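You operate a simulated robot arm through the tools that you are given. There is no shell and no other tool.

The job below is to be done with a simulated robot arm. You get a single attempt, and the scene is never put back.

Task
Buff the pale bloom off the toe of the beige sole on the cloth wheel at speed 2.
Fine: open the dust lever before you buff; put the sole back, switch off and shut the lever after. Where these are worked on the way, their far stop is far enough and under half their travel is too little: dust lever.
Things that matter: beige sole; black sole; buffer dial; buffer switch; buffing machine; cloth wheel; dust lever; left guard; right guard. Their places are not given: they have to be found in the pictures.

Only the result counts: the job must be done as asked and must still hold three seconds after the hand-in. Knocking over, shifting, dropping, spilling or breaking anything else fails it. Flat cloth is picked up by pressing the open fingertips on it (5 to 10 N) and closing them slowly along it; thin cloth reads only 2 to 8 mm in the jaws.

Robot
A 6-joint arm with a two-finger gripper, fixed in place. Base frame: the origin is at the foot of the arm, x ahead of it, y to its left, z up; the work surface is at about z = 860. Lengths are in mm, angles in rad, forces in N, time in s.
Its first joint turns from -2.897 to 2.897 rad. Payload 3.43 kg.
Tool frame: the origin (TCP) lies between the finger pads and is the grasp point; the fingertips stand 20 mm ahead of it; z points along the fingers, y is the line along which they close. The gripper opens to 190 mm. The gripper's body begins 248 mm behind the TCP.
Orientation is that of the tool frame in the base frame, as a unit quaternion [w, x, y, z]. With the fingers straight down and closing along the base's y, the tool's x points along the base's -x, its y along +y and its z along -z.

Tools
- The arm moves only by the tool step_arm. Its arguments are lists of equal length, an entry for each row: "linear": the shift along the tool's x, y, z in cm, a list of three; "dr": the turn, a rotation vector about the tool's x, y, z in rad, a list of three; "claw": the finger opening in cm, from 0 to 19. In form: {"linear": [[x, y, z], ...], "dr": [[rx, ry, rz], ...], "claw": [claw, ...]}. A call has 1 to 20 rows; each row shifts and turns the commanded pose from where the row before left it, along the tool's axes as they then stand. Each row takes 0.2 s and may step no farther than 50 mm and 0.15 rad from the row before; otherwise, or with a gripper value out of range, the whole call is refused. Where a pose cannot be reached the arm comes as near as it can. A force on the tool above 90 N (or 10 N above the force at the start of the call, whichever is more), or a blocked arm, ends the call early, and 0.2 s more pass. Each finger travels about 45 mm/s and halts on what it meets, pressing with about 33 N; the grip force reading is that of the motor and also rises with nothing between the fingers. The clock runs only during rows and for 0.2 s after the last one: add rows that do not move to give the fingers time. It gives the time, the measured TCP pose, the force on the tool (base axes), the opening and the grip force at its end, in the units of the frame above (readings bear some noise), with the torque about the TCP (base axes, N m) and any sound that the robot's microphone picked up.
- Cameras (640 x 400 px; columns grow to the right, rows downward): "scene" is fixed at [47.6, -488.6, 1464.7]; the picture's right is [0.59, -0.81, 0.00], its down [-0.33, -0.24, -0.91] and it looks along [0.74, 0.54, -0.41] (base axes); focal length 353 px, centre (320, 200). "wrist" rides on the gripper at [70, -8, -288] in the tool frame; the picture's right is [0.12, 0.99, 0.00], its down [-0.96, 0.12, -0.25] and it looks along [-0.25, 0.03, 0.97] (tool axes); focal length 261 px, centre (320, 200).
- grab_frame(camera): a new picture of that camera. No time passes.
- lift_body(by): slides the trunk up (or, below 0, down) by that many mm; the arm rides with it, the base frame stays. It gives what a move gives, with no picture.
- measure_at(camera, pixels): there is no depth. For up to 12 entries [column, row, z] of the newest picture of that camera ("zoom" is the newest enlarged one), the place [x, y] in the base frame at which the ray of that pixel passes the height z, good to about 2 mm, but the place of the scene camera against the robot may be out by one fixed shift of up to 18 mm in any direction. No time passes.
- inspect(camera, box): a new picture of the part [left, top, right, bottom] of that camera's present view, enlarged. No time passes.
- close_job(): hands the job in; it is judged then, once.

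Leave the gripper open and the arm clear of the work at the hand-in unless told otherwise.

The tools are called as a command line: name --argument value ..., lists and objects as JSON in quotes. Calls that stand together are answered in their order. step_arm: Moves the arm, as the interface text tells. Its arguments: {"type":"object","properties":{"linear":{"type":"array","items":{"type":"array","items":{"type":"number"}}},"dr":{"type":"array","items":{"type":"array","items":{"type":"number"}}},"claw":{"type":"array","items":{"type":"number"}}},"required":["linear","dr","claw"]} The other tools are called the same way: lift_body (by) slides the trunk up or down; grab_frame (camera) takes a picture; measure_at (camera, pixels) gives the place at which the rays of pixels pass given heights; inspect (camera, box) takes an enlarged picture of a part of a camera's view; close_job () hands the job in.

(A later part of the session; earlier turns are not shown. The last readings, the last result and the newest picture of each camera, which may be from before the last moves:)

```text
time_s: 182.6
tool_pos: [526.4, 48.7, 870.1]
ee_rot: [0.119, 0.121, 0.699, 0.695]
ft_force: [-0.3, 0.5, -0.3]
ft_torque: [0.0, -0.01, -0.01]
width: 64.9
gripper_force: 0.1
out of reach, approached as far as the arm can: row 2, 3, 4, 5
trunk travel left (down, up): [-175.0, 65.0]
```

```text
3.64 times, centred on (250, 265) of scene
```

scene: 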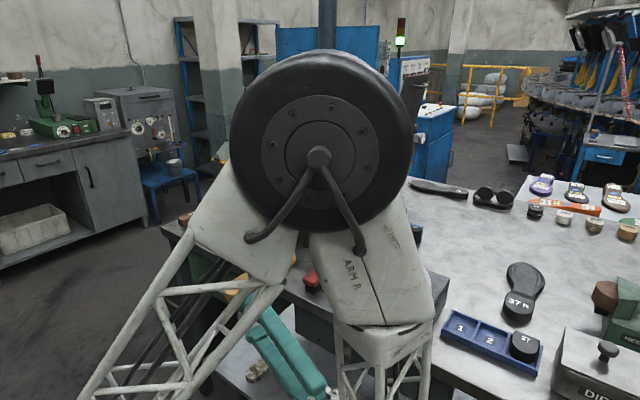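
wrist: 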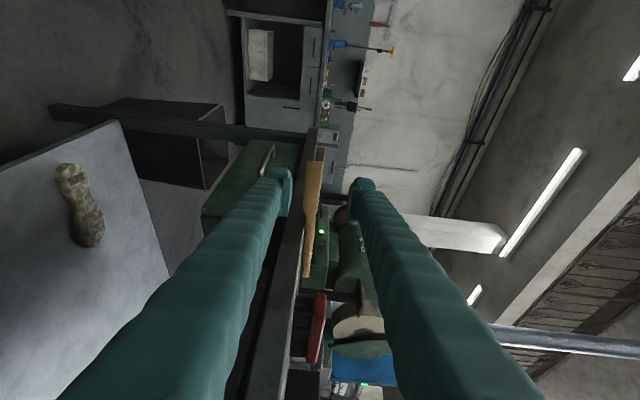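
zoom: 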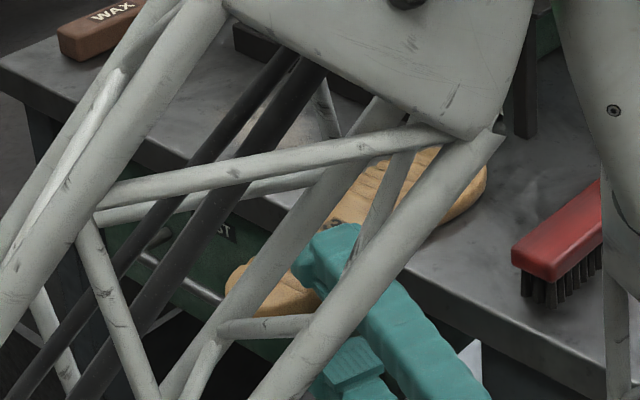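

The arm can't get further in this posture. I'll back off, rise in the arm, and lower the trunk instead so the arm is less folded at this height.

step_arm --linear '[[1.0, 0, -2.6], [1.0, 0, -2.6], [1.0, 0, -2.5], [0, 4, 0], [0, 4, 0], [0, 4, 0], [0, 4, 0], [0, 0, 0]]' --dr '[[0, 0, 0], [0, 0, 0], [0, 0, 0], [0, 0, 0], [0, 0, 0], [0, 0, 0], [0, 0, 0], [0, 0, 0]]' --claw '[6.5, 6.5, 6.5, 6.5, 6.5, 6.5, 6.5, 6.5]'

lift_body --by -160

grab_frame --camera "wrist"

grab_frame --camera "scene"

```text
time_s: 184.4
tool_pos: [471.7, -11.3, 1027.8]
ee_rot: [0.121, 0.123, 0.698, 0.695]
ft_force: [-0.9, -0.8, 0.4]
ft_torque: [0.01, -0.01, 0.05]
width: 64.9
gripper_force: 0.0
trunk travel left (down, up): [-175.0, 65.0]
```

```text
time_s: 186.3
tool_pos: [471.8, -12.6, 866.8]
ee_rot: [0.122, 0.122, 0.698, 0.695]
ft_force: [1.1, -0.1, 1.0]
ft_torque: [0.01, -0.02, -0.01]
width: 65.0
gripper_force: 0.2
trunk travel left (down, up): [-15.0, 225.0]
```

```text
taken
```

wrist: 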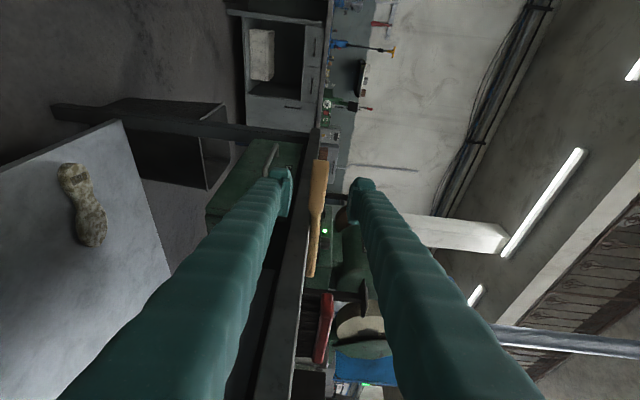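

```text
taken
```

scene: 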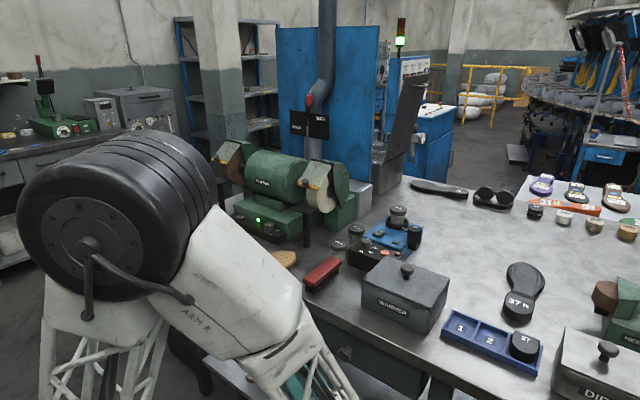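

Now the heel is centred between the fingers. Advance 100 mm.

step_arm --linear '[[0, 0, 2.5], [0, 0, 2.5], [0, 0, 2.5], [0, 0, 2.5], [0, 0, 0]]' --dr '[[0, 0, 0], [0, 0, 0], [0, 0, 0], [0, 0, 0], [0, 0, 0]]' --claw '[6.5, 6.5, 6.5, 6.5, 6.5]'

inspect --camera "wrist" --box '[260, 120, 380, 300]'

```text
time_s: 187.5
tool_pos: [506.1, 82.2, 865.0]
ee_rot: [0.121, 0.121, 0.698, 0.695]
ft_force: [0.0, 0.1, -0.4]
ft_torque: [0.0, 0.04, -0.01]
width: 65.0
gripper_force: 0.1
trunk travel left (down, up): [-15.0, 225.0]
```

```text
2.22 times, centred on (320, 210) of wrist
```

zoom: 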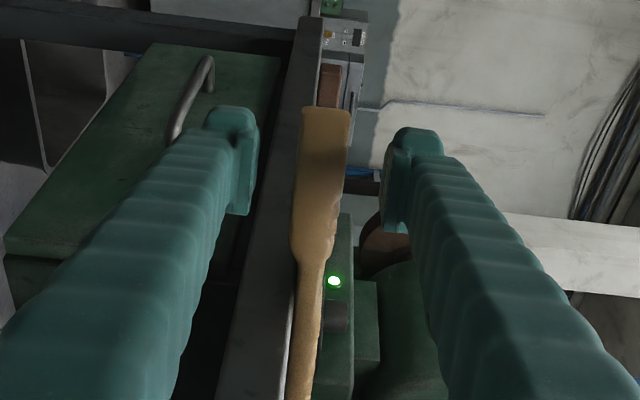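

Centered nicely. Advance 25 mm more and close.

step_arm --linear '[[0, 0, 1.3], [0, 0, 1.2], [0, 0, 0]]' --dr '[[0, 0, 0], [0, 0, 0], [0, 0, 0]]' --claw '[6.5, 6.5, 6.5]'

step_arm --linear '[[0, 0, 0], [0, 0, 0], [0, 0, 0], [0, 0, 0]]' --dr '[[0, 0, 0], [0, 0, 0], [0, 0, 0], [0, 0, 0]]' --claw '[4.5, 3, 1.5, 1.5]'

inspect --camera "wrist" --box '[260, 120, 380, 300]'

```text
time_s: 188.3
tool_pos: [515.8, 106.2, 866.1]
ee_rot: [0.122, 0.123, 0.698, 0.695]
ft_force: [-0.3, 0.5, -0.8]
ft_torque: [-0.01, -0.02, 0.03]
width: 65.1
gripper_force: 0.0
trunk travel left (down, up): [-15.0, 225.0]
```

```text
time_s: 189.3
tool_pos: [516.1, 106.3, 866.2]
ee_rot: [0.122, 0.122, 0.698, 0.695]
ft_force: [0.8, -0.2, 0.2]
ft_torque: [0.01, 0.15, 0.02]
width: 24.4
gripper_force: 32.6
trunk travel left (down, up): [-15.0, 225.0]
```

```text
2.22 times, centred on (320, 210) of wrist
```

zoom: 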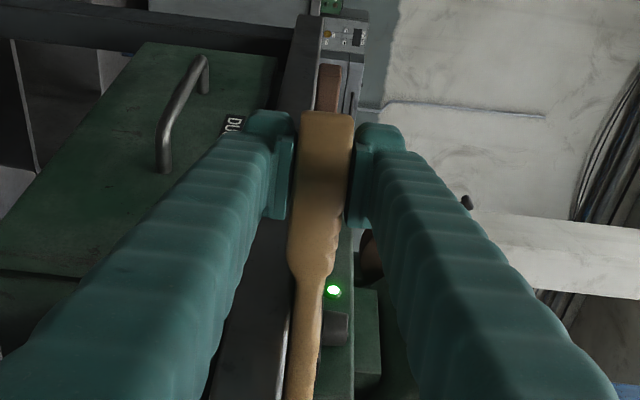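

Gripped by its faces (24 mm). Raise with the trunk by 180 mm and check the hold.

lift_body --by 30

inspect --camera "wrist" --box '[240, 120, 400, 400]'

lift_body --by 150

grab_frame --camera "scene"

grab_frame --camera "wrist"

```text
time_s: 190.0
tool_pos: [515.9, 107.2, 896.5]
ee_rot: [0.122, 0.121, 0.698, 0.695]
ft_force: [0.9, 0.7, -1.5]
ft_torque: [0.0, 0.12, -0.02]
width: 24.9
gripper_force: 33.1
trunk travel left (down, up): [-45.0, 195.0]
```

```text
1.43 times, centred on (320, 260) of wrist
```

zoom: 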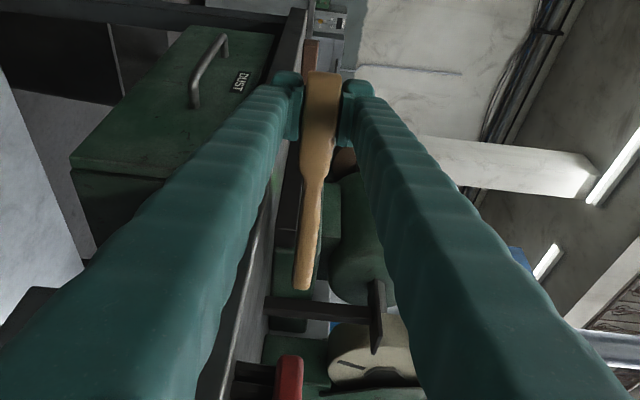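

```text
time_s: 191.8
tool_pos: [515.7, 106.8, 1046.9]
ee_rot: [0.121, 0.122, 0.698, 0.695]
ft_force: [-0.7, 0.5, -1.9]
ft_torque: [0.01, 0.16, -0.03]
width: 25.1
gripper_force: 33.1
trunk travel left (down, up): [-195.0, 45.0]
```

```text
taken
```

scene: 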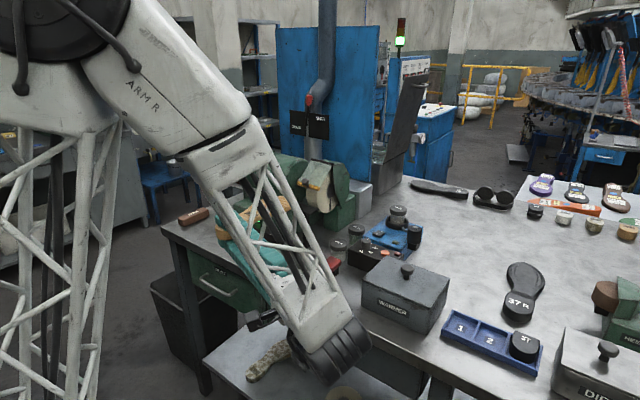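

```text
taken
```

wrist: 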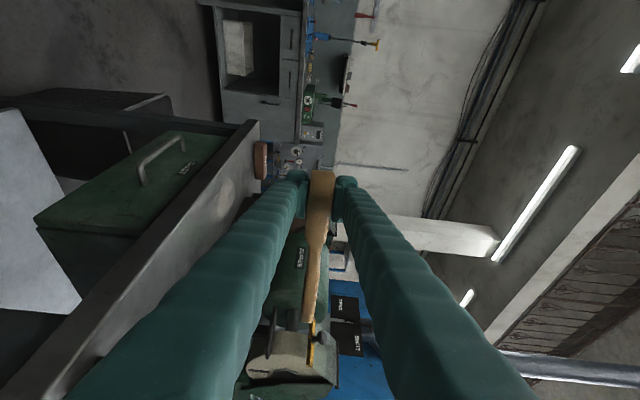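

Held well. Now rotate about the sole's long axis (base x): swing the hand from pointing +y, through down, to pointing -y.

step_arm --linear '[[0, 0, 0], [0, 0, 0], [0, 0, 0], [0, 0, 0], [0, 0, 0], [0, 0, 0], [0, 0, 0], [0, 0, 0], [0, 0, 0], [0, 0, 0], [0, 0, 0], [0, 0, 0]]' --dr '[[0.1342, 0, -0.0488], [0.1342, 0, -0.0488], [0.1342, 0, -0.0488], [0.1342, 0, -0.0488], [0.1342, 0, -0.0488], [0.1342, 0, -0.0488], [0.1342, 0, -0.0488], [0.1342, 0, -0.0488], [0.1342, 0, -0.0488], [0.1342, 0, -0.0488], [0.1342, 0, -0.0488], [0, 0, 0]]' --claw '[1.5, 1.5, 1.5, 1.5, 1.5, 1.5, 1.5, 1.5, 1.5, 1.5, 1.5, 1.5]'

grab_frame --camera "scene"

grab_frame --camera "wrist"

```text
time_s: 194.4
tool_pos: [515.8, 107.1, 1046.0]
ee_rot: [0.172, -0.002, 0.985, -0.002]
ft_force: [-0.2, -0.5, -2.2]
ft_torque: [-0.03, 0.13, 0.01]
width: 24.7
gripper_force: 33.5
trunk travel left (down, up): [-195.0, 45.0]
```

```text
taken
```

scene: 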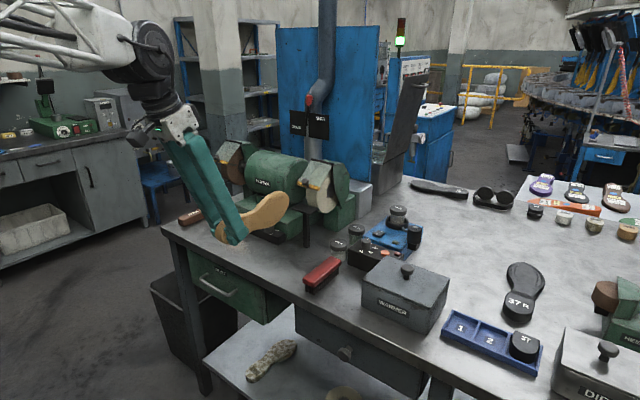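

```text
taken
```

wrist: 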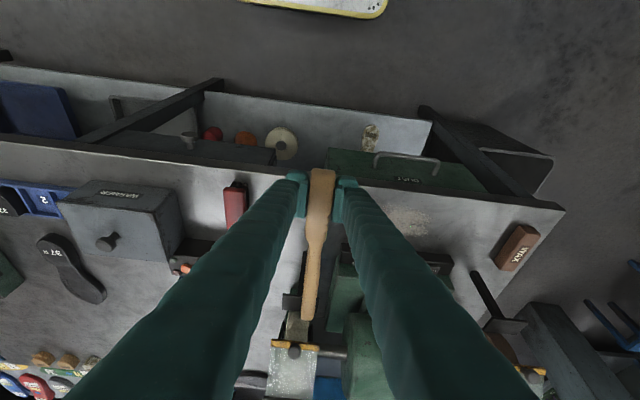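

Halfway: sole on edge. Continue to horizontal.

step_arm --linear '[[0, 0, 0], [0, 0, 0], [0, 0, 0], [0, 0, 0], [0, 0, 0], [0, 0, 0], [0, 0, 0], [0, 0, 0], [0, 0, 0], [0, 0, 0], [0, 0, 0], [0, 0, 0]]' --dr '[[0.1342, 0, -0.0488], [0.1342, 0, -0.0488], [0.1342, 0, -0.0488], [0.1342, 0, -0.0488], [0.1342, 0, -0.0488], [0.1342, 0, -0.0488], [0.1342, 0, -0.0488], [0.1342, 0, -0.0488], [0.1342, 0, -0.0488], [0.1342, 0, -0.0488], [0.1342, 0, -0.0488], [0, 0, 0]]' --claw '[1.5, 1.5, 1.5, 1.5, 1.5, 1.5, 1.5, 1.5, 1.5, 1.5, 1.5, 1.5]'

grab_frame --camera "scene"

grab_frame --camera "wrist"

```text
time_s: 197.0
tool_pos: [515.2, 108.1, 1046.8]
ee_rot: [-0.123, 0.125, -0.695, 0.698]
ft_force: [0.8, 0.4, -0.8]
ft_torque: [0.03, 0.12, -0.02]
width: 24.6
gripper_force: 33.1
trunk travel left (down, up): [-195.0, 45.0]
```

```text
taken
```

scene: 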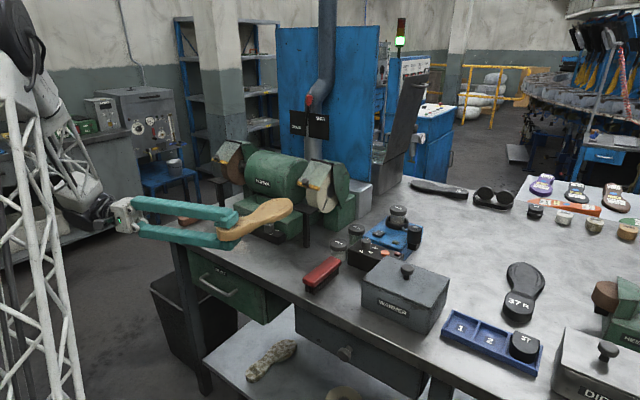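

```text
taken
```

wrist: 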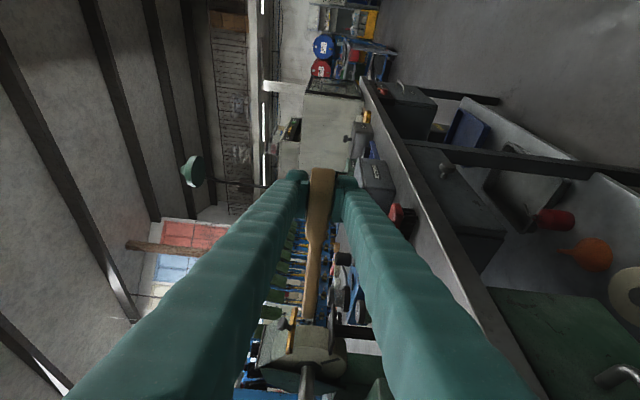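

Flipped. Verify the upper face and tilt.

inspect --camera "scene" --box '[200, 170, 320, 260]'

inspect --camera "wrist" --box '[260, 140, 380, 340]'

```text
4.44 times, centred on (260, 215) of scene
```

zoom: 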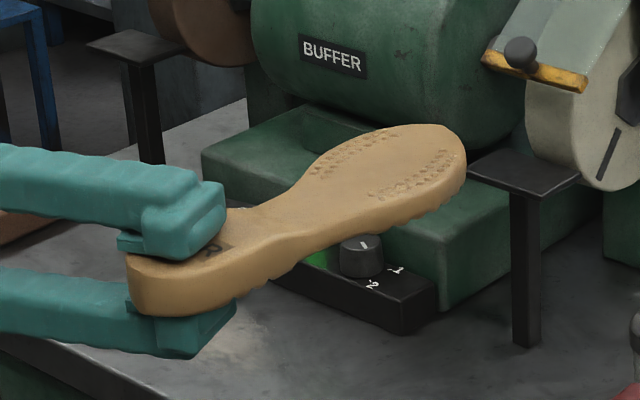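

```text
2.00 times, centred on (320, 240) of wrist
```

zoom: 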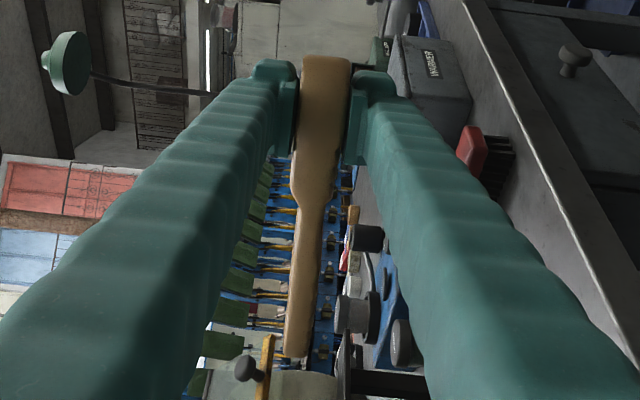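

Stitched side is up; the sole is pitched ~7° toe-up in the grip. Correct the pitch, shift +17 mm in x, then lower with the trunk.

step_arm --linear '[[-1.6, 0, 0.58], [0, 0, 0], [0, 0, 0]]' --dr '[[-0.041, 0, -0.113], [0, 0, 0], [0, 0, 0]]' --claw '[1.5, 1.5, 1.5]'

inspect --camera "scene" --box '[200, 170, 320, 260]'

lift_body --by -130

grab_frame --camera "scene"

inspect --camera "scene" --box '[180, 200, 320, 310]'

```text
time_s: 197.8
tool_pos: [531.4, 106.4, 1045.8]
ee_rot: [0.08, -0.166, 0.701, -0.689]
ft_force: [0.2, -0.9, -1.7]
ft_torque: [0.01, 0.15, -0.01]
width: 24.9
gripper_force: 32.6
trunk travel left (down, up): [-195.0, 45.0]
```

```text
4.44 times, centred on (260, 215) of scene
```

zoom: 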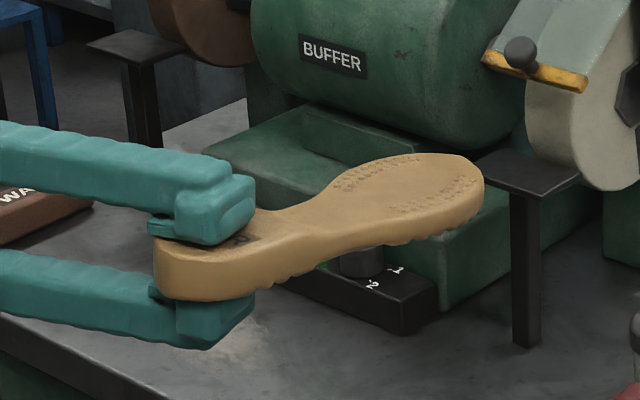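

```text
time_s: 199.3
tool_pos: [532.0, 106.1, 916.1]
ee_rot: [0.08, -0.167, 0.702, -0.688]
ft_force: [0.0, -0.1, -1.1]
ft_torque: [0.01, 0.15, 0.01]
width: 24.9
gripper_force: 32.8
trunk travel left (down, up): [-65.0, 175.0]
```

```text
taken
```

scene: 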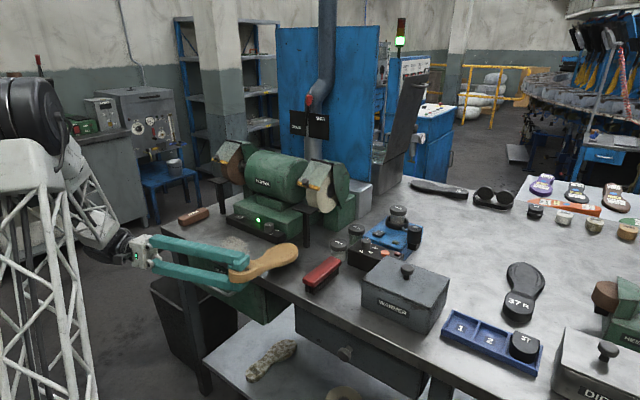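

```text
3.64 times, centred on (250, 255) of scene
```

zoom: 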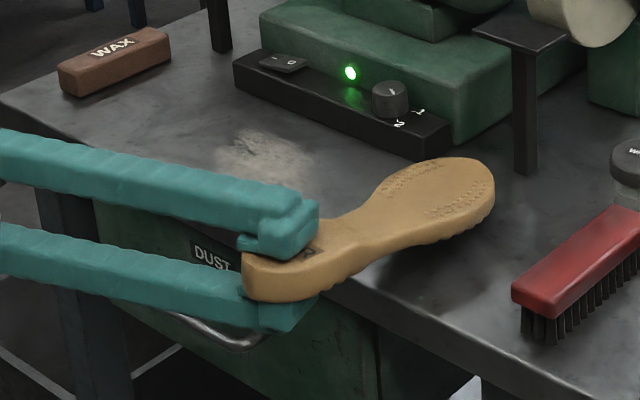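

Lower further with the trunk in small steps.

lift_body --by -30

lift_body --by -8

inspect --camera "scene" --box '[180, 200, 320, 310]'

inspect --camera "wrist" --box '[260, 140, 400, 340]'

```text
time_s: 200.1
tool_pos: [532.8, 107.3, 885.4]
ee_rot: [0.081, -0.167, 0.701, -0.689]
ft_force: [-3.2, 0.9, 3.4]
ft_torque: [0.06, -0.79, 0.04]
width: 25.8
gripper_force: 33.0
trunk travel left (down, up): [-35.0, 205.0]
```

```text
time_s: 200.7
tool_pos: [532.4, 105.8, 878.5]
ee_rot: [0.08, -0.167, 0.701, -0.689]
ft_force: [-5.5, -1.7, 5.4]
ft_torque: [-0.01, -1.2, -0.33]
width: 27.3
gripper_force: 32.9
trunk travel left (down, up): [-27.0, 213.0]
```

```text
3.64 times, centred on (250, 255) of scene
```

zoom: 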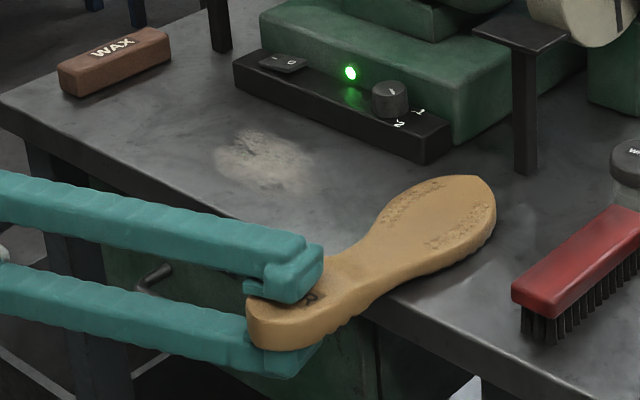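

```text
2.00 times, centred on (330, 240) of wrist
```

zoom: 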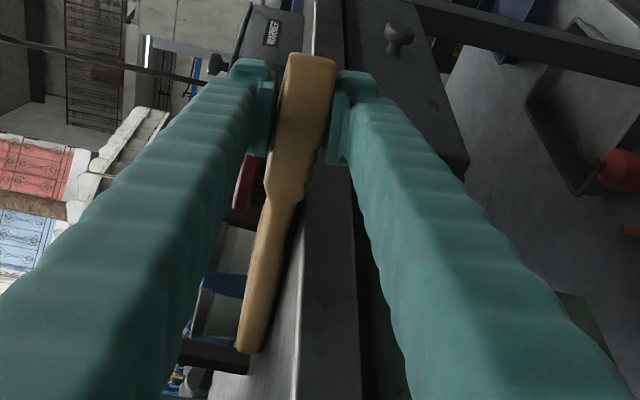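

The toe touches first. Pitch the hand back a little while lowering so the sole settles level.

step_arm --linear '[[0, 0, 0], [0, 0, 0]]' --dr '[[0.0205, 0, 0.0565], [0, 0, 0]]' --claw '[1.5, 1.5]'

lift_body --by -6

inspect --camera "scene" --box '[180, 200, 320, 310]'

inspect --camera "wrist" --box '[260, 140, 400, 340]'

```text
time_s: 201.3
tool_pos: [534.6, 107.2, 878.2]
ee_rot: [0.102, -0.145, 0.698, -0.694]
ft_force: [3.9, 1.0, 3.1]
ft_torque: [0.1, -0.77, 0.1]
width: 25.5
gripper_force: 32.3
trunk travel left (down, up): [-27.0, 213.0]
```

```text
time_s: 201.8
tool_pos: [533.1, 106.6, 873.0]
ee_rot: [0.102, -0.145, 0.697, -0.695]
ft_force: [-0.1, -1.5, 15.0]
ft_torque: [0.27, -1.02, -0.08]
width: 26.2
gripper_force: 32.8
trunk travel left (down, up): [-21.0, 219.0]
```

```text
3.64 times, centred on (250, 255) of scene
```

zoom: 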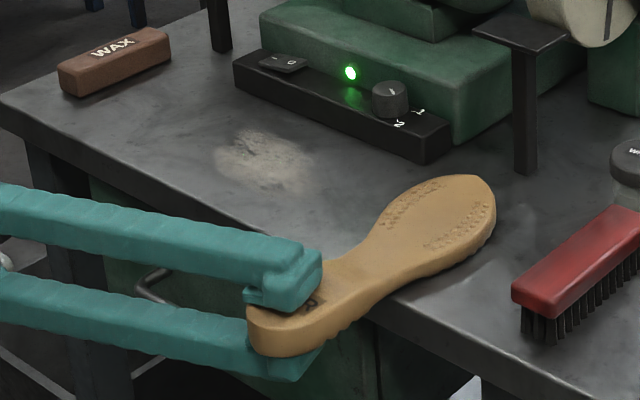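

```text
2.00 times, centred on (330, 240) of wrist
```

zoom: 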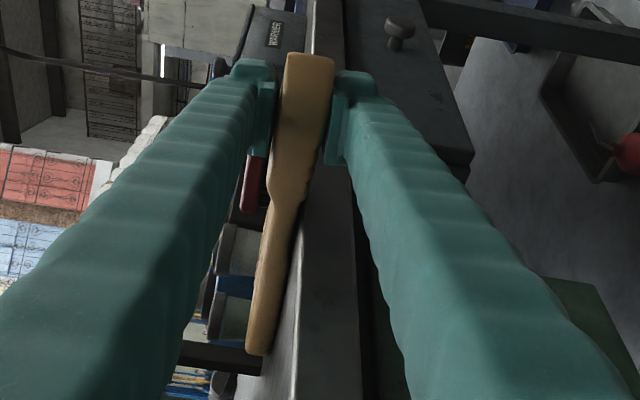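

Firm contact (15 N up), the sole lies on the bench. Ease 2 mm up, open, then retract along the fingers.

lift_body --by 2

step_arm --linear '[[0, 0, 0], [0, 0, 0], [0, 0, 0], [0, 0, 0]]' --dr '[[0, 0, 0], [0, 0, 0], [0, 0, 0], [0, 0, 0]]' --claw '[3, 4, 6, 6]'

inspect --camera "wrist" --box '[260, 140, 400, 340]'

inspect --camera "scene" --box '[180, 200, 320, 310]'

```text
time_s: 202.3
tool_pos: [532.1, 106.8, 874.2]
ee_rot: [0.102, -0.145, 0.698, -0.693]
ft_force: [-2.5, -0.6, 2.1]
ft_torque: [0.11, -0.62, -0.07]
width: 25.9
gripper_force: 33.0
trunk travel left (down, up): [-23.0, 217.0]
```

```text
time_s: 203.3
tool_pos: [533.8, 105.0, 873.4]
ee_rot: [0.102, -0.146, 0.698, -0.693]
ft_force: [1.2, -0.6, 0.9]
ft_torque: [-0.02, -0.03, -0.03]
width: 59.9
gripper_force: 0.1
trunk travel left (down, up): [-23.0, 217.0]
```

```text
2.00 times, centred on (330, 240) of wrist
```

zoom: 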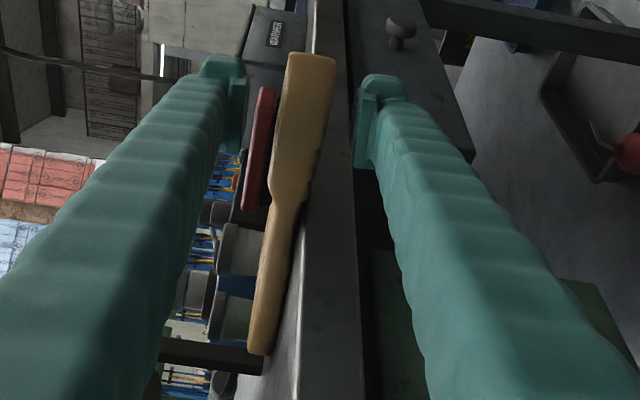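

```text
3.64 times, centred on (250, 255) of scene
```

zoom: 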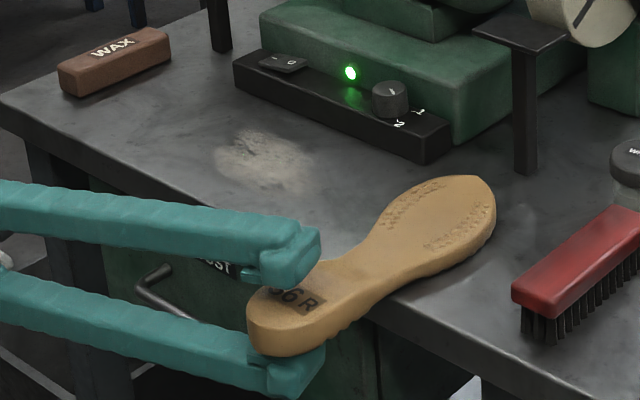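

The sole rests stably. Retract along the fingers.

step_arm --linear '[[0, 0, -2], [0, 0, -3.5], [0, 0, -3.5], [0, 0, -3.5], [0, 0, -3.5], [0, 0, 0]]' --dr '[[0, 0, 0], [0, 0, 0], [0, 0, 0], [0, 0, 0], [0, 0, 0], [0, 0, 0]]' --claw '[6, 6, 6, 6, 6, 6]'

inspect --camera "scene" --box '[180, 200, 320, 310]'

lift_body --by 152

inspect --camera "scene" --box '[180, 200, 320, 310]'

```text
time_s: 204.7
tool_pos: [477.5, 255.6, 877.0]
ee_rot: [0.103, -0.148, 0.699, -0.692]
ft_force: [-0.1, -0.3, 0.2]
ft_torque: [-0.01, 0.03, -0.02]
width: 59.9
gripper_force: 0.0
out of reach, approached as far as the arm can: row 5
trunk travel left (down, up): [-23.0, 217.0]
```

```text
3.64 times, centred on (250, 255) of scene
```

zoom: 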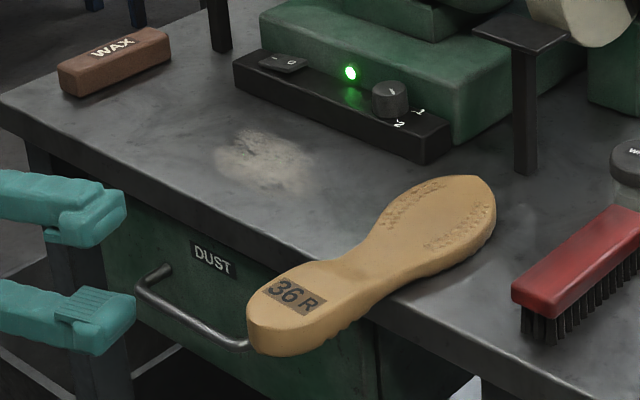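

```text
time_s: 206.5
tool_pos: [477.6, 255.8, 1030.3]
ee_rot: [0.103, -0.148, 0.699, -0.692]
ft_force: [0.5, -0.7, 0.2]
ft_torque: [0.01, 0.0, 0.0]
width: 59.9
gripper_force: 0.0
trunk travel left (down, up): [-175.0, 65.0]
```

```text
3.64 times, centred on (250, 255) of scene
```

zoom: 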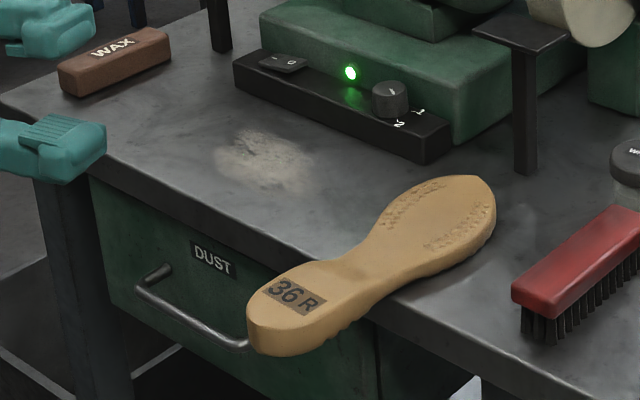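

The sole is stable on the bench, stitched side up, trunk is back at its start height. Swing the hand back to tool-down.

step_arm --linear '[[0, 0, 0], [0, 0, 0], [0, 0, 0], [0, 0, 0], [0, 0, 0], [0, 0, 0], [0, 0, 0], [0, 0, 0], [0, 0, 0], [0, 0, 0], [0, 0, 0], [0, 0, 0], [0, 0, 0], [0, 0, 0], [0, 0, 0]]' --dr '[[-0.1342, 0, 0.0488], [-0.1342, 0, 0.0488], [-0.1342, 0, 0.0488], [-0.1342, 0, 0.0488], [-0.1342, 0, 0.0488], [-0.1342, 0, 0.0488], [-0.1342, 0, 0.0488], [-0.1342, 0, 0.0488], [-0.1342, 0, 0.0488], [-0.1342, 0, 0.0488], [-0.1342, 0, 0.0488], [0, 0.13, 0], [0, 0.13, 0], [0, 0.08, 0], [0, 0, 0]]' --claw '[6, 6, 6, 8, 10, 10, 10, 10, 10, 10, 10, 10, 10, 10, 10]'

grab_frame --camera "wrist"

```text
time_s: 209.7
tool_pos: [477.4, 253.3, 1031.0]
ee_rot: [-0.027, -0.003, 1.0, -0.001]
ft_force: [-0.8, -0.4, 0.6]
ft_torque: [-0.06, 0.0, 0.0]
width: 100.2
gripper_force: 0.0
trunk travel left (down, up): [-175.0, 65.0]
```

```text
taken
```

wrist: 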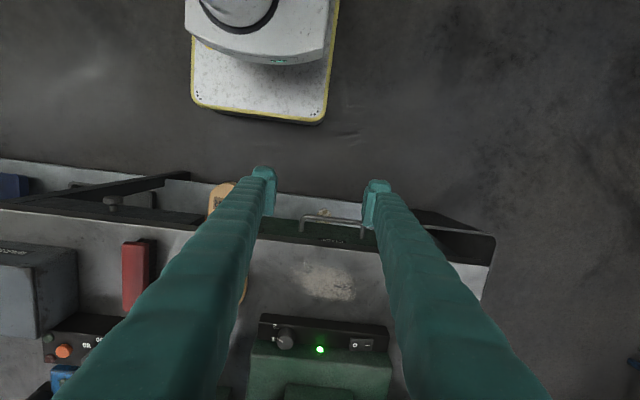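

step_arm --linear '[[-2, -3.6, -1], [-2, -3.6, -1], [-1.5, -3.6, 0], [-1, -3.6, 0], [0, 0, 0]]' --dr '[[0, -0.054, 0], [0, 0, 0], [0, 0, 0], [0, 0, 0], [0, 0, 0]]' --claw '[10, 10, 10, 10, 10]'

grab_frame --camera "wrist"

```text
time_s: 210.9
tool_pos: [544.8, 112.7, 1047.5]
ee_rot: [0.0, -0.003, 1.0, 0.0]
ft_force: [0.1, 0.4, 0.2]
ft_torque: [-0.01, -0.01, 0.0]
width: 100.0
gripper_force: 0.0
trunk travel left (down, up): [-175.0, 65.0]
```

```text
taken
```

wrist: 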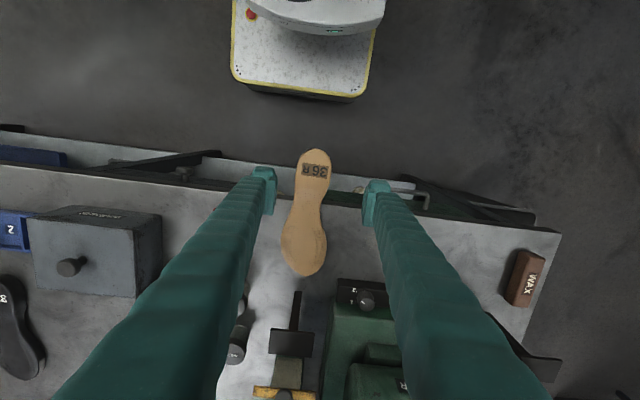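

measure_at --camera "wrist" --pixels '[[316, 149, 885], [300, 172, 885], [331, 172, 885], [306, 277, 882], [282, 245, 880], [328, 245, 880], [300, 208, 880], [322, 208, 880], [350, 205, 860]]'

inspect --camera "wrist" --box '[260, 130, 370, 290]'

```text
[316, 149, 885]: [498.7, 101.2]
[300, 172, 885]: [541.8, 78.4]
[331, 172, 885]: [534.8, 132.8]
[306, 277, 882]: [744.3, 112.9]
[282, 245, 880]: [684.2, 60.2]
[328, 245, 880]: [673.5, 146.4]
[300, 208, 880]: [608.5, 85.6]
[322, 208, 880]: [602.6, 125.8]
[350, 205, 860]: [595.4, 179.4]
```

```text
2.50 times, centred on (315, 210) of wrist
```

zoom: 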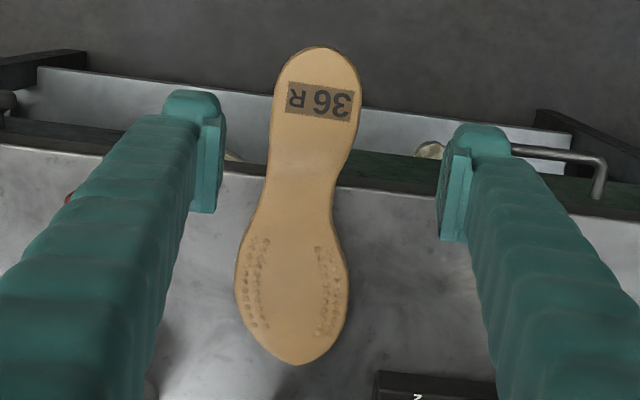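

Heel end (499,101), toe (744,113). Grip relative to the sole as originally: TCP (531,105), yaw -0.04. Descend.

step_arm --linear '[[1.4, -0.75, 3], [0, 0, 4.5], [0, 0, 4.5], [0, 0, 0]]' --dr '[[0, 0, -0.04], [0, 0, 0], [0, 0, 0], [0, 0, 0]]' --claw '[10, 10, 10, 10]'

inspect --camera "wrist" --box '[240, 130, 400, 330]'

```text
time_s: 211.9
tool_pos: [529.5, 103.9, 924.5]
ee_rot: [0.0, -0.024, 1.0, 0.0]
ft_force: [-1.4, 0.8, -0.3]
ft_torque: [0.03, -0.01, -0.04]
width: 99.7
gripper_force: 0.0
trunk travel left (down, up): [-175.0, 65.0]
```

```text
2.00 times, centred on (320, 230) of wrist
```

zoom: 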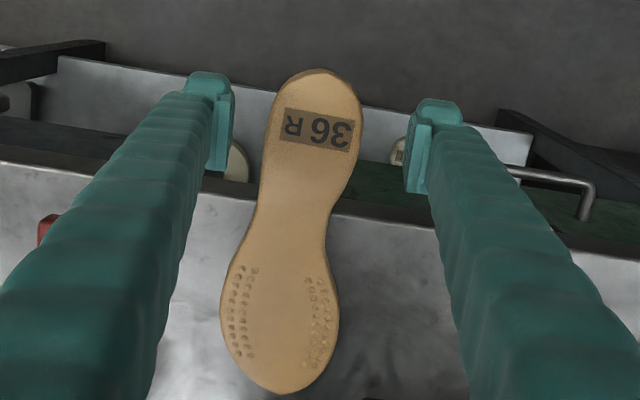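

step_arm --linear '[[0, -0.3, 2], [0, 0, 1.5], [0, 0, 0.6], [0, 0, 0], [0, 0, 0], [0, 0, 0], [0, 0, 0]]' --dr '[[0, 0, 0], [0, 0, 0], [0, 0, 0], [0, 0, 0], [0, 0, 0], [0, 0, 0], [0, 0, 0]]' --claw '[10, 9, 9, 7, 4, 3.5, 3.5]'

inspect --camera "wrist" --box '[240, 130, 400, 360]'

inspect --camera "scene" --box '[180, 200, 320, 310]'

```text
time_s: 213.5
tool_pos: [529.8, 99.5, 886.5]
ee_rot: [0.0, -0.024, 1.0, 0.0]
ft_force: [-0.1, 0.4, 0.5]
ft_torque: [0.0, 0.03, 0.04]
width: 61.7
gripper_force: 33.2
trunk travel left (down, up): [-175.0, 65.0]
```

```text
1.74 times, centred on (320, 245) of wrist
```

zoom: 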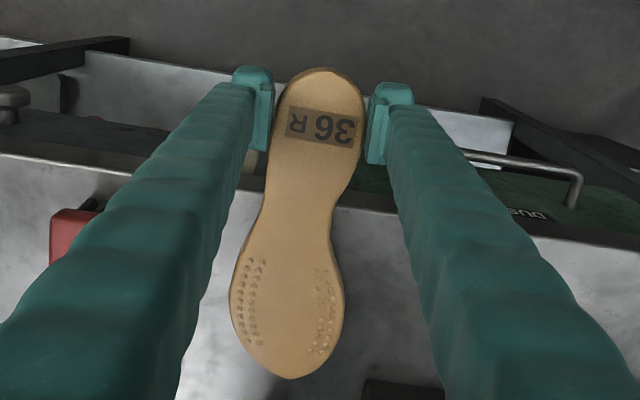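

```text
3.64 times, centred on (250, 255) of scene
```

zoom: 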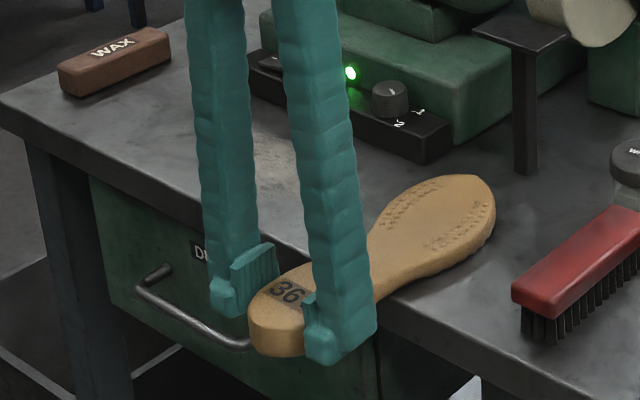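

Same relative grip as originally. Lift, carry across to y≈-314, then out to x≈855.

step_arm --linear '[[0, 0, -1], [0, 0, -3], [0, 0, -4.5], [0, 0, -4.5], [0, 0, -4.5], [0, 0, -4], [0, -4.6, 0], [0, -4.6, 0], [0, -4.6, 0], [0, -4.6, 0], [0, -4.6, 0], [0, -4.6, 0], [0, -4.6, 0], [0, -4.6, 0], [0, -4.6, 0], [0, 0, 0]]' --dr '[[0, 0, 0], [0, 0, 0], [0, 0, 0], [0, 0, 0], [0, 0, 0], [0, 0, 0], [0, 0, 0], [0, 0, 0], [0, 0, 0], [0, 0, 0], [0, 0, 0], [0, 0, 0], [0, 0, 0], [0, 0, 0.05], [0, 0, 0.045], [0, 0, 0]]' --claw '[3.5, 3.5, 3.5, 3.5, 3.5, 3.5, 3.5, 3.5, 3.5, 3.5, 3.5, 3.5, 3.5, 3.5, 3.5, 3.5]'

grab_frame --camera "wrist"

grab_frame --camera "scene"

```text
time_s: 216.9
tool_pos: [544.0, -318.5, 1104.2]
ee_rot: [0.0, 0.024, 1.0, 0.0]
ft_force: [0.8, -0.8, -1.2]
ft_torque: [0.03, 0.19, -0.03]
width: 61.5
gripper_force: 32.5
trunk travel left (down, up): [-175.0, 65.0]
```

```text
taken
```

wrist: 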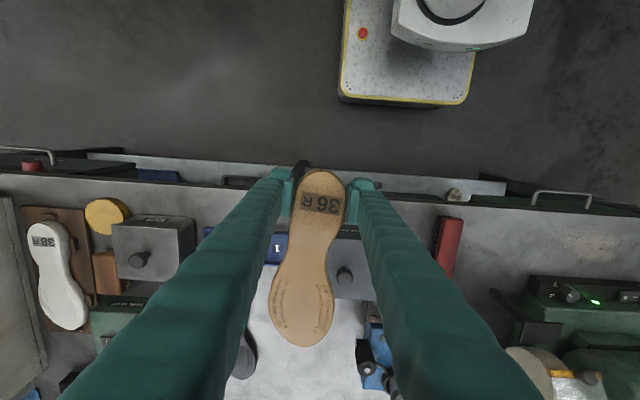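

```text
taken
```

scene: 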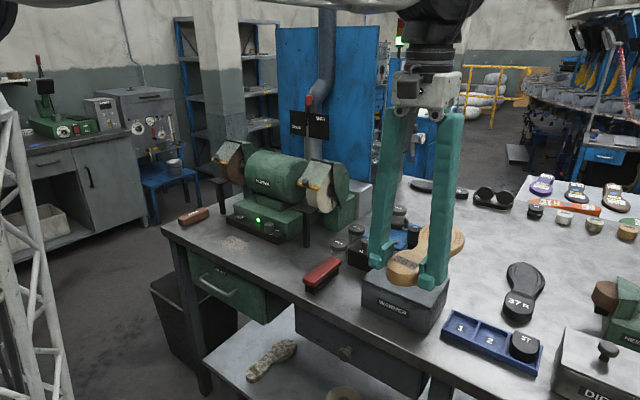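

step_arm --linear '[[-4.44, 0.27, 0], [-4.44, 0.27, 0], [-4.44, 0.27, 0], [-4.44, 0.27, 0], [-4.44, 0.27, 0], [-4.44, 0.27, 0], [-4.44, 0.27, 0], [0, 0, 0]]' --dr '[[0, 0, 0], [0, 0, 0], [0, 0, 0], [0, 0, 0], [0, 0, 0], [0, 0, 0], [0, 0, 0], [0, 0, 0]]' --claw '[3.5, 3.5, 3.5, 3.5, 3.5, 3.5, 3.5, 3.5]'

step_arm --linear '[[0, 0, 4.5], [0, 0, 4.5], [0, 0, 4.5], [0, 0, 4], [0, 0, 0]]' --dr '[[0, 0, 0], [0, 0, 0], [0, 0, 0], [0, 0, 0], [0, 0, 0]]' --claw '[3.5, 3.5, 3.5, 3.5, 3.5]'

grab_frame --camera "wrist"

inspect --camera "scene" --box '[380, 180, 540, 310]'

```text
time_s: 218.7
tool_pos: [861.0, -312.1, 1104.6]
ee_rot: [-0.001, 0.023, 1.0, 0.0]
ft_force: [0.4, -0.7, -2.3]
ft_torque: [0.06, 0.24, 0.02]
width: 61.6
gripper_force: 33.2
trunk travel left (down, up): [-175.0, 65.0]
```

```text
time_s: 219.9
tool_pos: [861.3, -309.6, 925.1]
ee_rot: [-0.001, 0.024, 1.0, -0.001]
ft_force: [-0.2, -0.2, -0.4]
ft_torque: [0.02, 0.12, 0.02]
width: 61.3
gripper_force: 32.6
trunk travel left (down, up): [-175.0, 65.0]
```

```text
taken
```

wrist: 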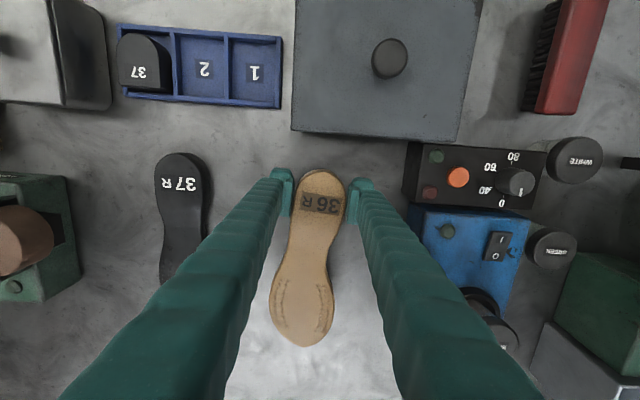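

```text
3.08 times, centred on (460, 245) of scene
```

zoom: 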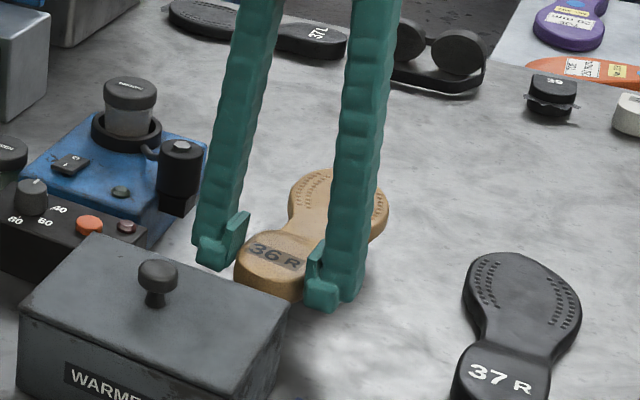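

Fine shift to the original spot and set down slowly.

step_arm --linear '[[0.55, -0.53, 1], [0, 0, 1.2], [0, 0, 0.6], [0, 0, 0.4], [0, 0, 0]]' --dr '[[0, 0, 0], [0, 0, 0], [0, 0, 0], [0, 0, 0], [0, 0, 0]]' --claw '[3.5, 3.5, 3.5, 3.5, 3.5]'

inspect --camera "scene" --box '[400, 200, 520, 310]'

```text
time_s: 221.1
tool_pos: [852.6, -314.5, 894.8]
ee_rot: [0.0, 0.023, 1.0, 0.0]
ft_force: [0.3, 0.0, -1.0]
ft_torque: [0.05, 0.12, 0.02]
width: 61.3
gripper_force: 32.7
trunk travel left (down, up): [-175.0, 65.0]
```

```text
3.64 times, centred on (460, 255) of scene
```

zoom: 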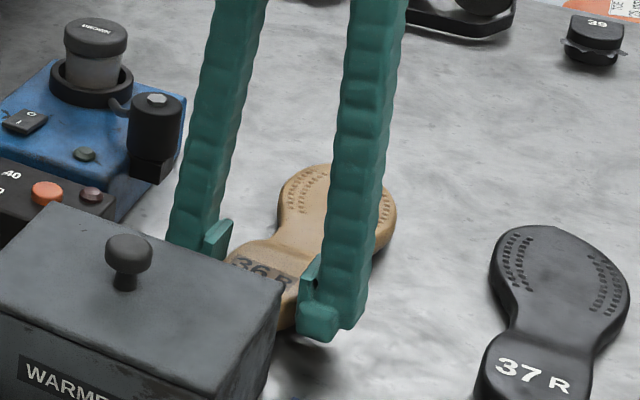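

step_arm --linear '[[-0.25, 0, 0.3], [0, 0, 0.3], [0, 0, 0]]' --dr '[[0, 0, 0], [0, 0, 0], [0, 0, 0]]' --claw '[3.5, 3.5, 3.5]'

step_arm --linear '[[0, 0, 0.2], [0, 0, 0.2], [0, 0, 0]]' --dr '[[0, 0, 0], [0, 0, 0], [0, 0, 0]]' --claw '[3.5, 3.5, 3.5]'

inspect --camera "wrist" --box '[240, 130, 400, 360]'

```text
time_s: 221.9
tool_pos: [855.6, -314.3, 889.4]
ee_rot: [0.0, 0.024, 1.0, 0.0]
ft_force: [0.5, -0.4, -1.3]
ft_torque: [0.02, 0.12, -0.01]
width: 61.3
gripper_force: 32.7
trunk travel left (down, up): [-175.0, 65.0]
```

```text
time_s: 222.7
tool_pos: [854.7, -313.8, 885.7]
ee_rot: [0.0, 0.024, 1.0, 0.0]
ft_force: [2.2, -3.2, 5.5]
ft_torque: [0.1, -0.11, -0.19]
width: 61.5
gripper_force: 33.3
trunk travel left (down, up): [-175.0, 65.0]
```

```text
1.74 times, centred on (320, 245) of wrist
```

zoom: 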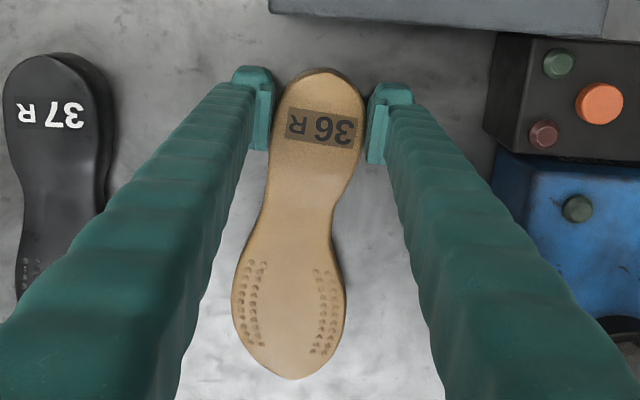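

The sole touches down (5.5 N) at the original spot and pose. Open slowly and lift straight up.

step_arm --linear '[[0, 0, 0], [0, 0, 0], [0, 0, 0], [0, 0, -1], [0, 0, -3], [0, 0, -4.5], [0, 0, -4.5], [0, 0, -4.5], [0, 0, 0]]' --dr '[[0, 0, 0], [0, 0, 0], [0, 0, 0], [0, 0, 0], [0, 0, 0], [0, 0, 0], [0, 0, 0], [0, 0, 0], [0, 0, 0]]' --claw '[7, 8.5, 9, 9, 9, 9, 9, 9, 9]'

grab_frame --camera "wrist"

grab_frame --camera "scene"

inspect --camera "scene" --box '[430, 230, 500, 300]'

```text
time_s: 224.7
tool_pos: [855.6, -313.6, 1064.1]
ee_rot: [0.0, 0.023, 1.0, 0.0]
ft_force: [0.5, 0.4, 0.2]
ft_torque: [-0.01, 0.01, -0.01]
width: 90.2
gripper_force: 0.2
trunk travel left (down, up): [-175.0, 65.0]
```

```text
taken
```

wrist: 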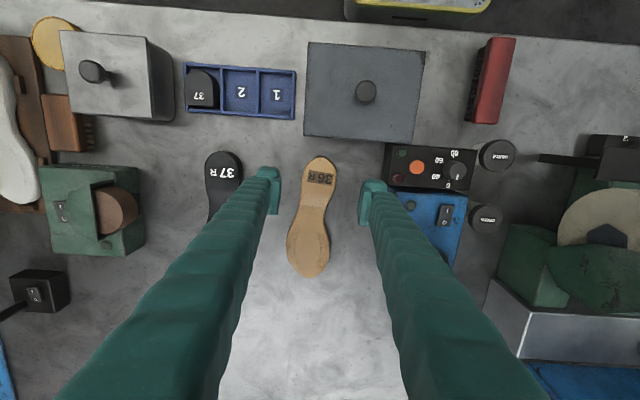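

```text
taken
```

scene: 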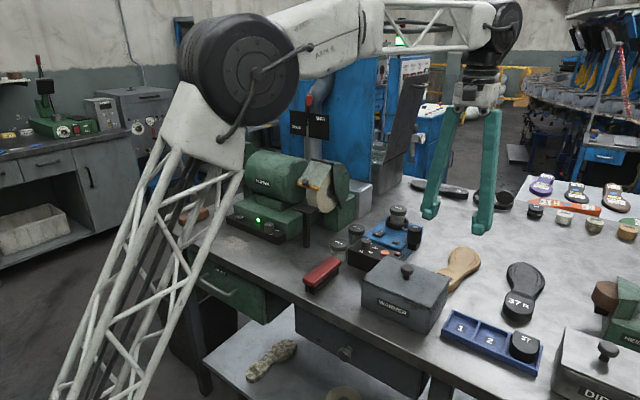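

```text
5.71 times, centred on (465, 265) of scene
```

zoom: 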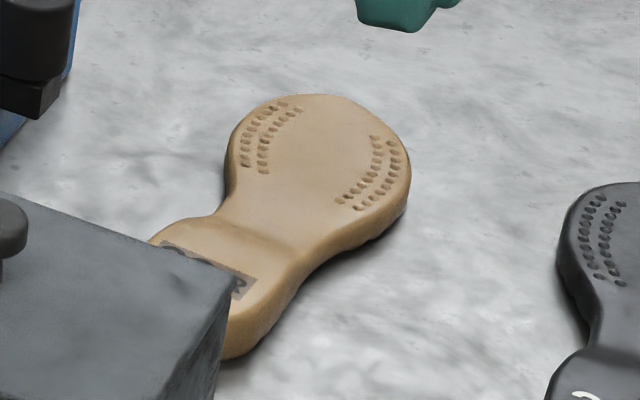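

The sole is back exactly where it was, stitched side up with a clean toe. Now the switch: go around the front to above the O end (758,343) with fingers closed.

step_arm --linear '[[4, 0, -3], [4, 1, -1], [4, 2, 0], [3.5, 3.5, 0], [0, 4.8, 0], [0, 4.8, 0], [0, 4.8, 0], [0, 4.8, 0], [0, 4.8, 0], [0, 4.8, 0], [0, 4.8, 0], [0, 4.8, 0], [0, 4.8, 0], [0, 4.8, 0], [0, 4.8, 0], [0, 4.8, 0], [0, 0, 0]]' --dr '[[0, 0, -0.047], [0, 0, 0], [0, 0, 0], [0, 0, 0], [0, 0, 0], [0, 0, 0], [0, 0, 0], [0, 0, 0], [0, 0, 0], [0, 0, 0], [0, 0, 0], [0, 0, 0], [0, 0, 0], [0, 0, 0], [0, 0, 0], [0, 0, 0], [0, 0, 0]]' --claw '[9, 9, 8, 7, 6, 5, 4, 3, 2, 1, 0, 0, 0, 0, 0, 0, 0]'

```text
time_s: 228.3
tool_pos: [701.4, 328.6, 1100.3]
ee_rot: [0.0, 0.001, 1.0, -0.001]
ft_force: [0.0, -0.2, -0.4]
ft_torque: [-0.01, 0.04, -0.01]
width: 0.0
gripper_force: 33.1
trunk travel left (down, up): [-175.0, 65.0]
```

step_arm --linear '[[-2.8, 0.7, 3], [-2.8, 0.7, 3], [0, 0, 4.5], [0, 0, 4.5], [0, 0, 2], [0, 0, 0]]' --dr '[[0, 0, 0], [0, 0, 0], [0, 0, 0], [0, 0, 0], [0, 0, 0], [0, 0, 0]]' --claw '[0, 0, 0, 0, 0, 0]'

inspect --camera "scene" --box '[215, 190, 275, 240]'

```text
time_s: 229.7
tool_pos: [757.2, 345.5, 933.2]
ee_rot: [0.0, 0.0, 1.0, -0.001]
ft_force: [0.1, -0.1, 0.9]
ft_torque: [0.03, 0.02, -0.01]
width: 0.0
gripper_force: 32.8
trunk travel left (down, up): [-175.0, 65.0]
```

```text
8.00 times, centred on (245, 215) of scene
```

zoom: 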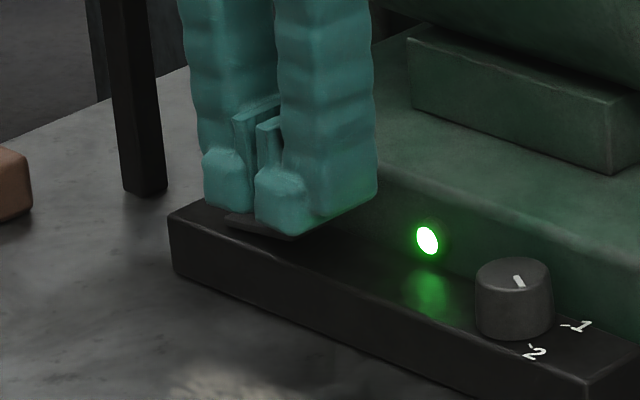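

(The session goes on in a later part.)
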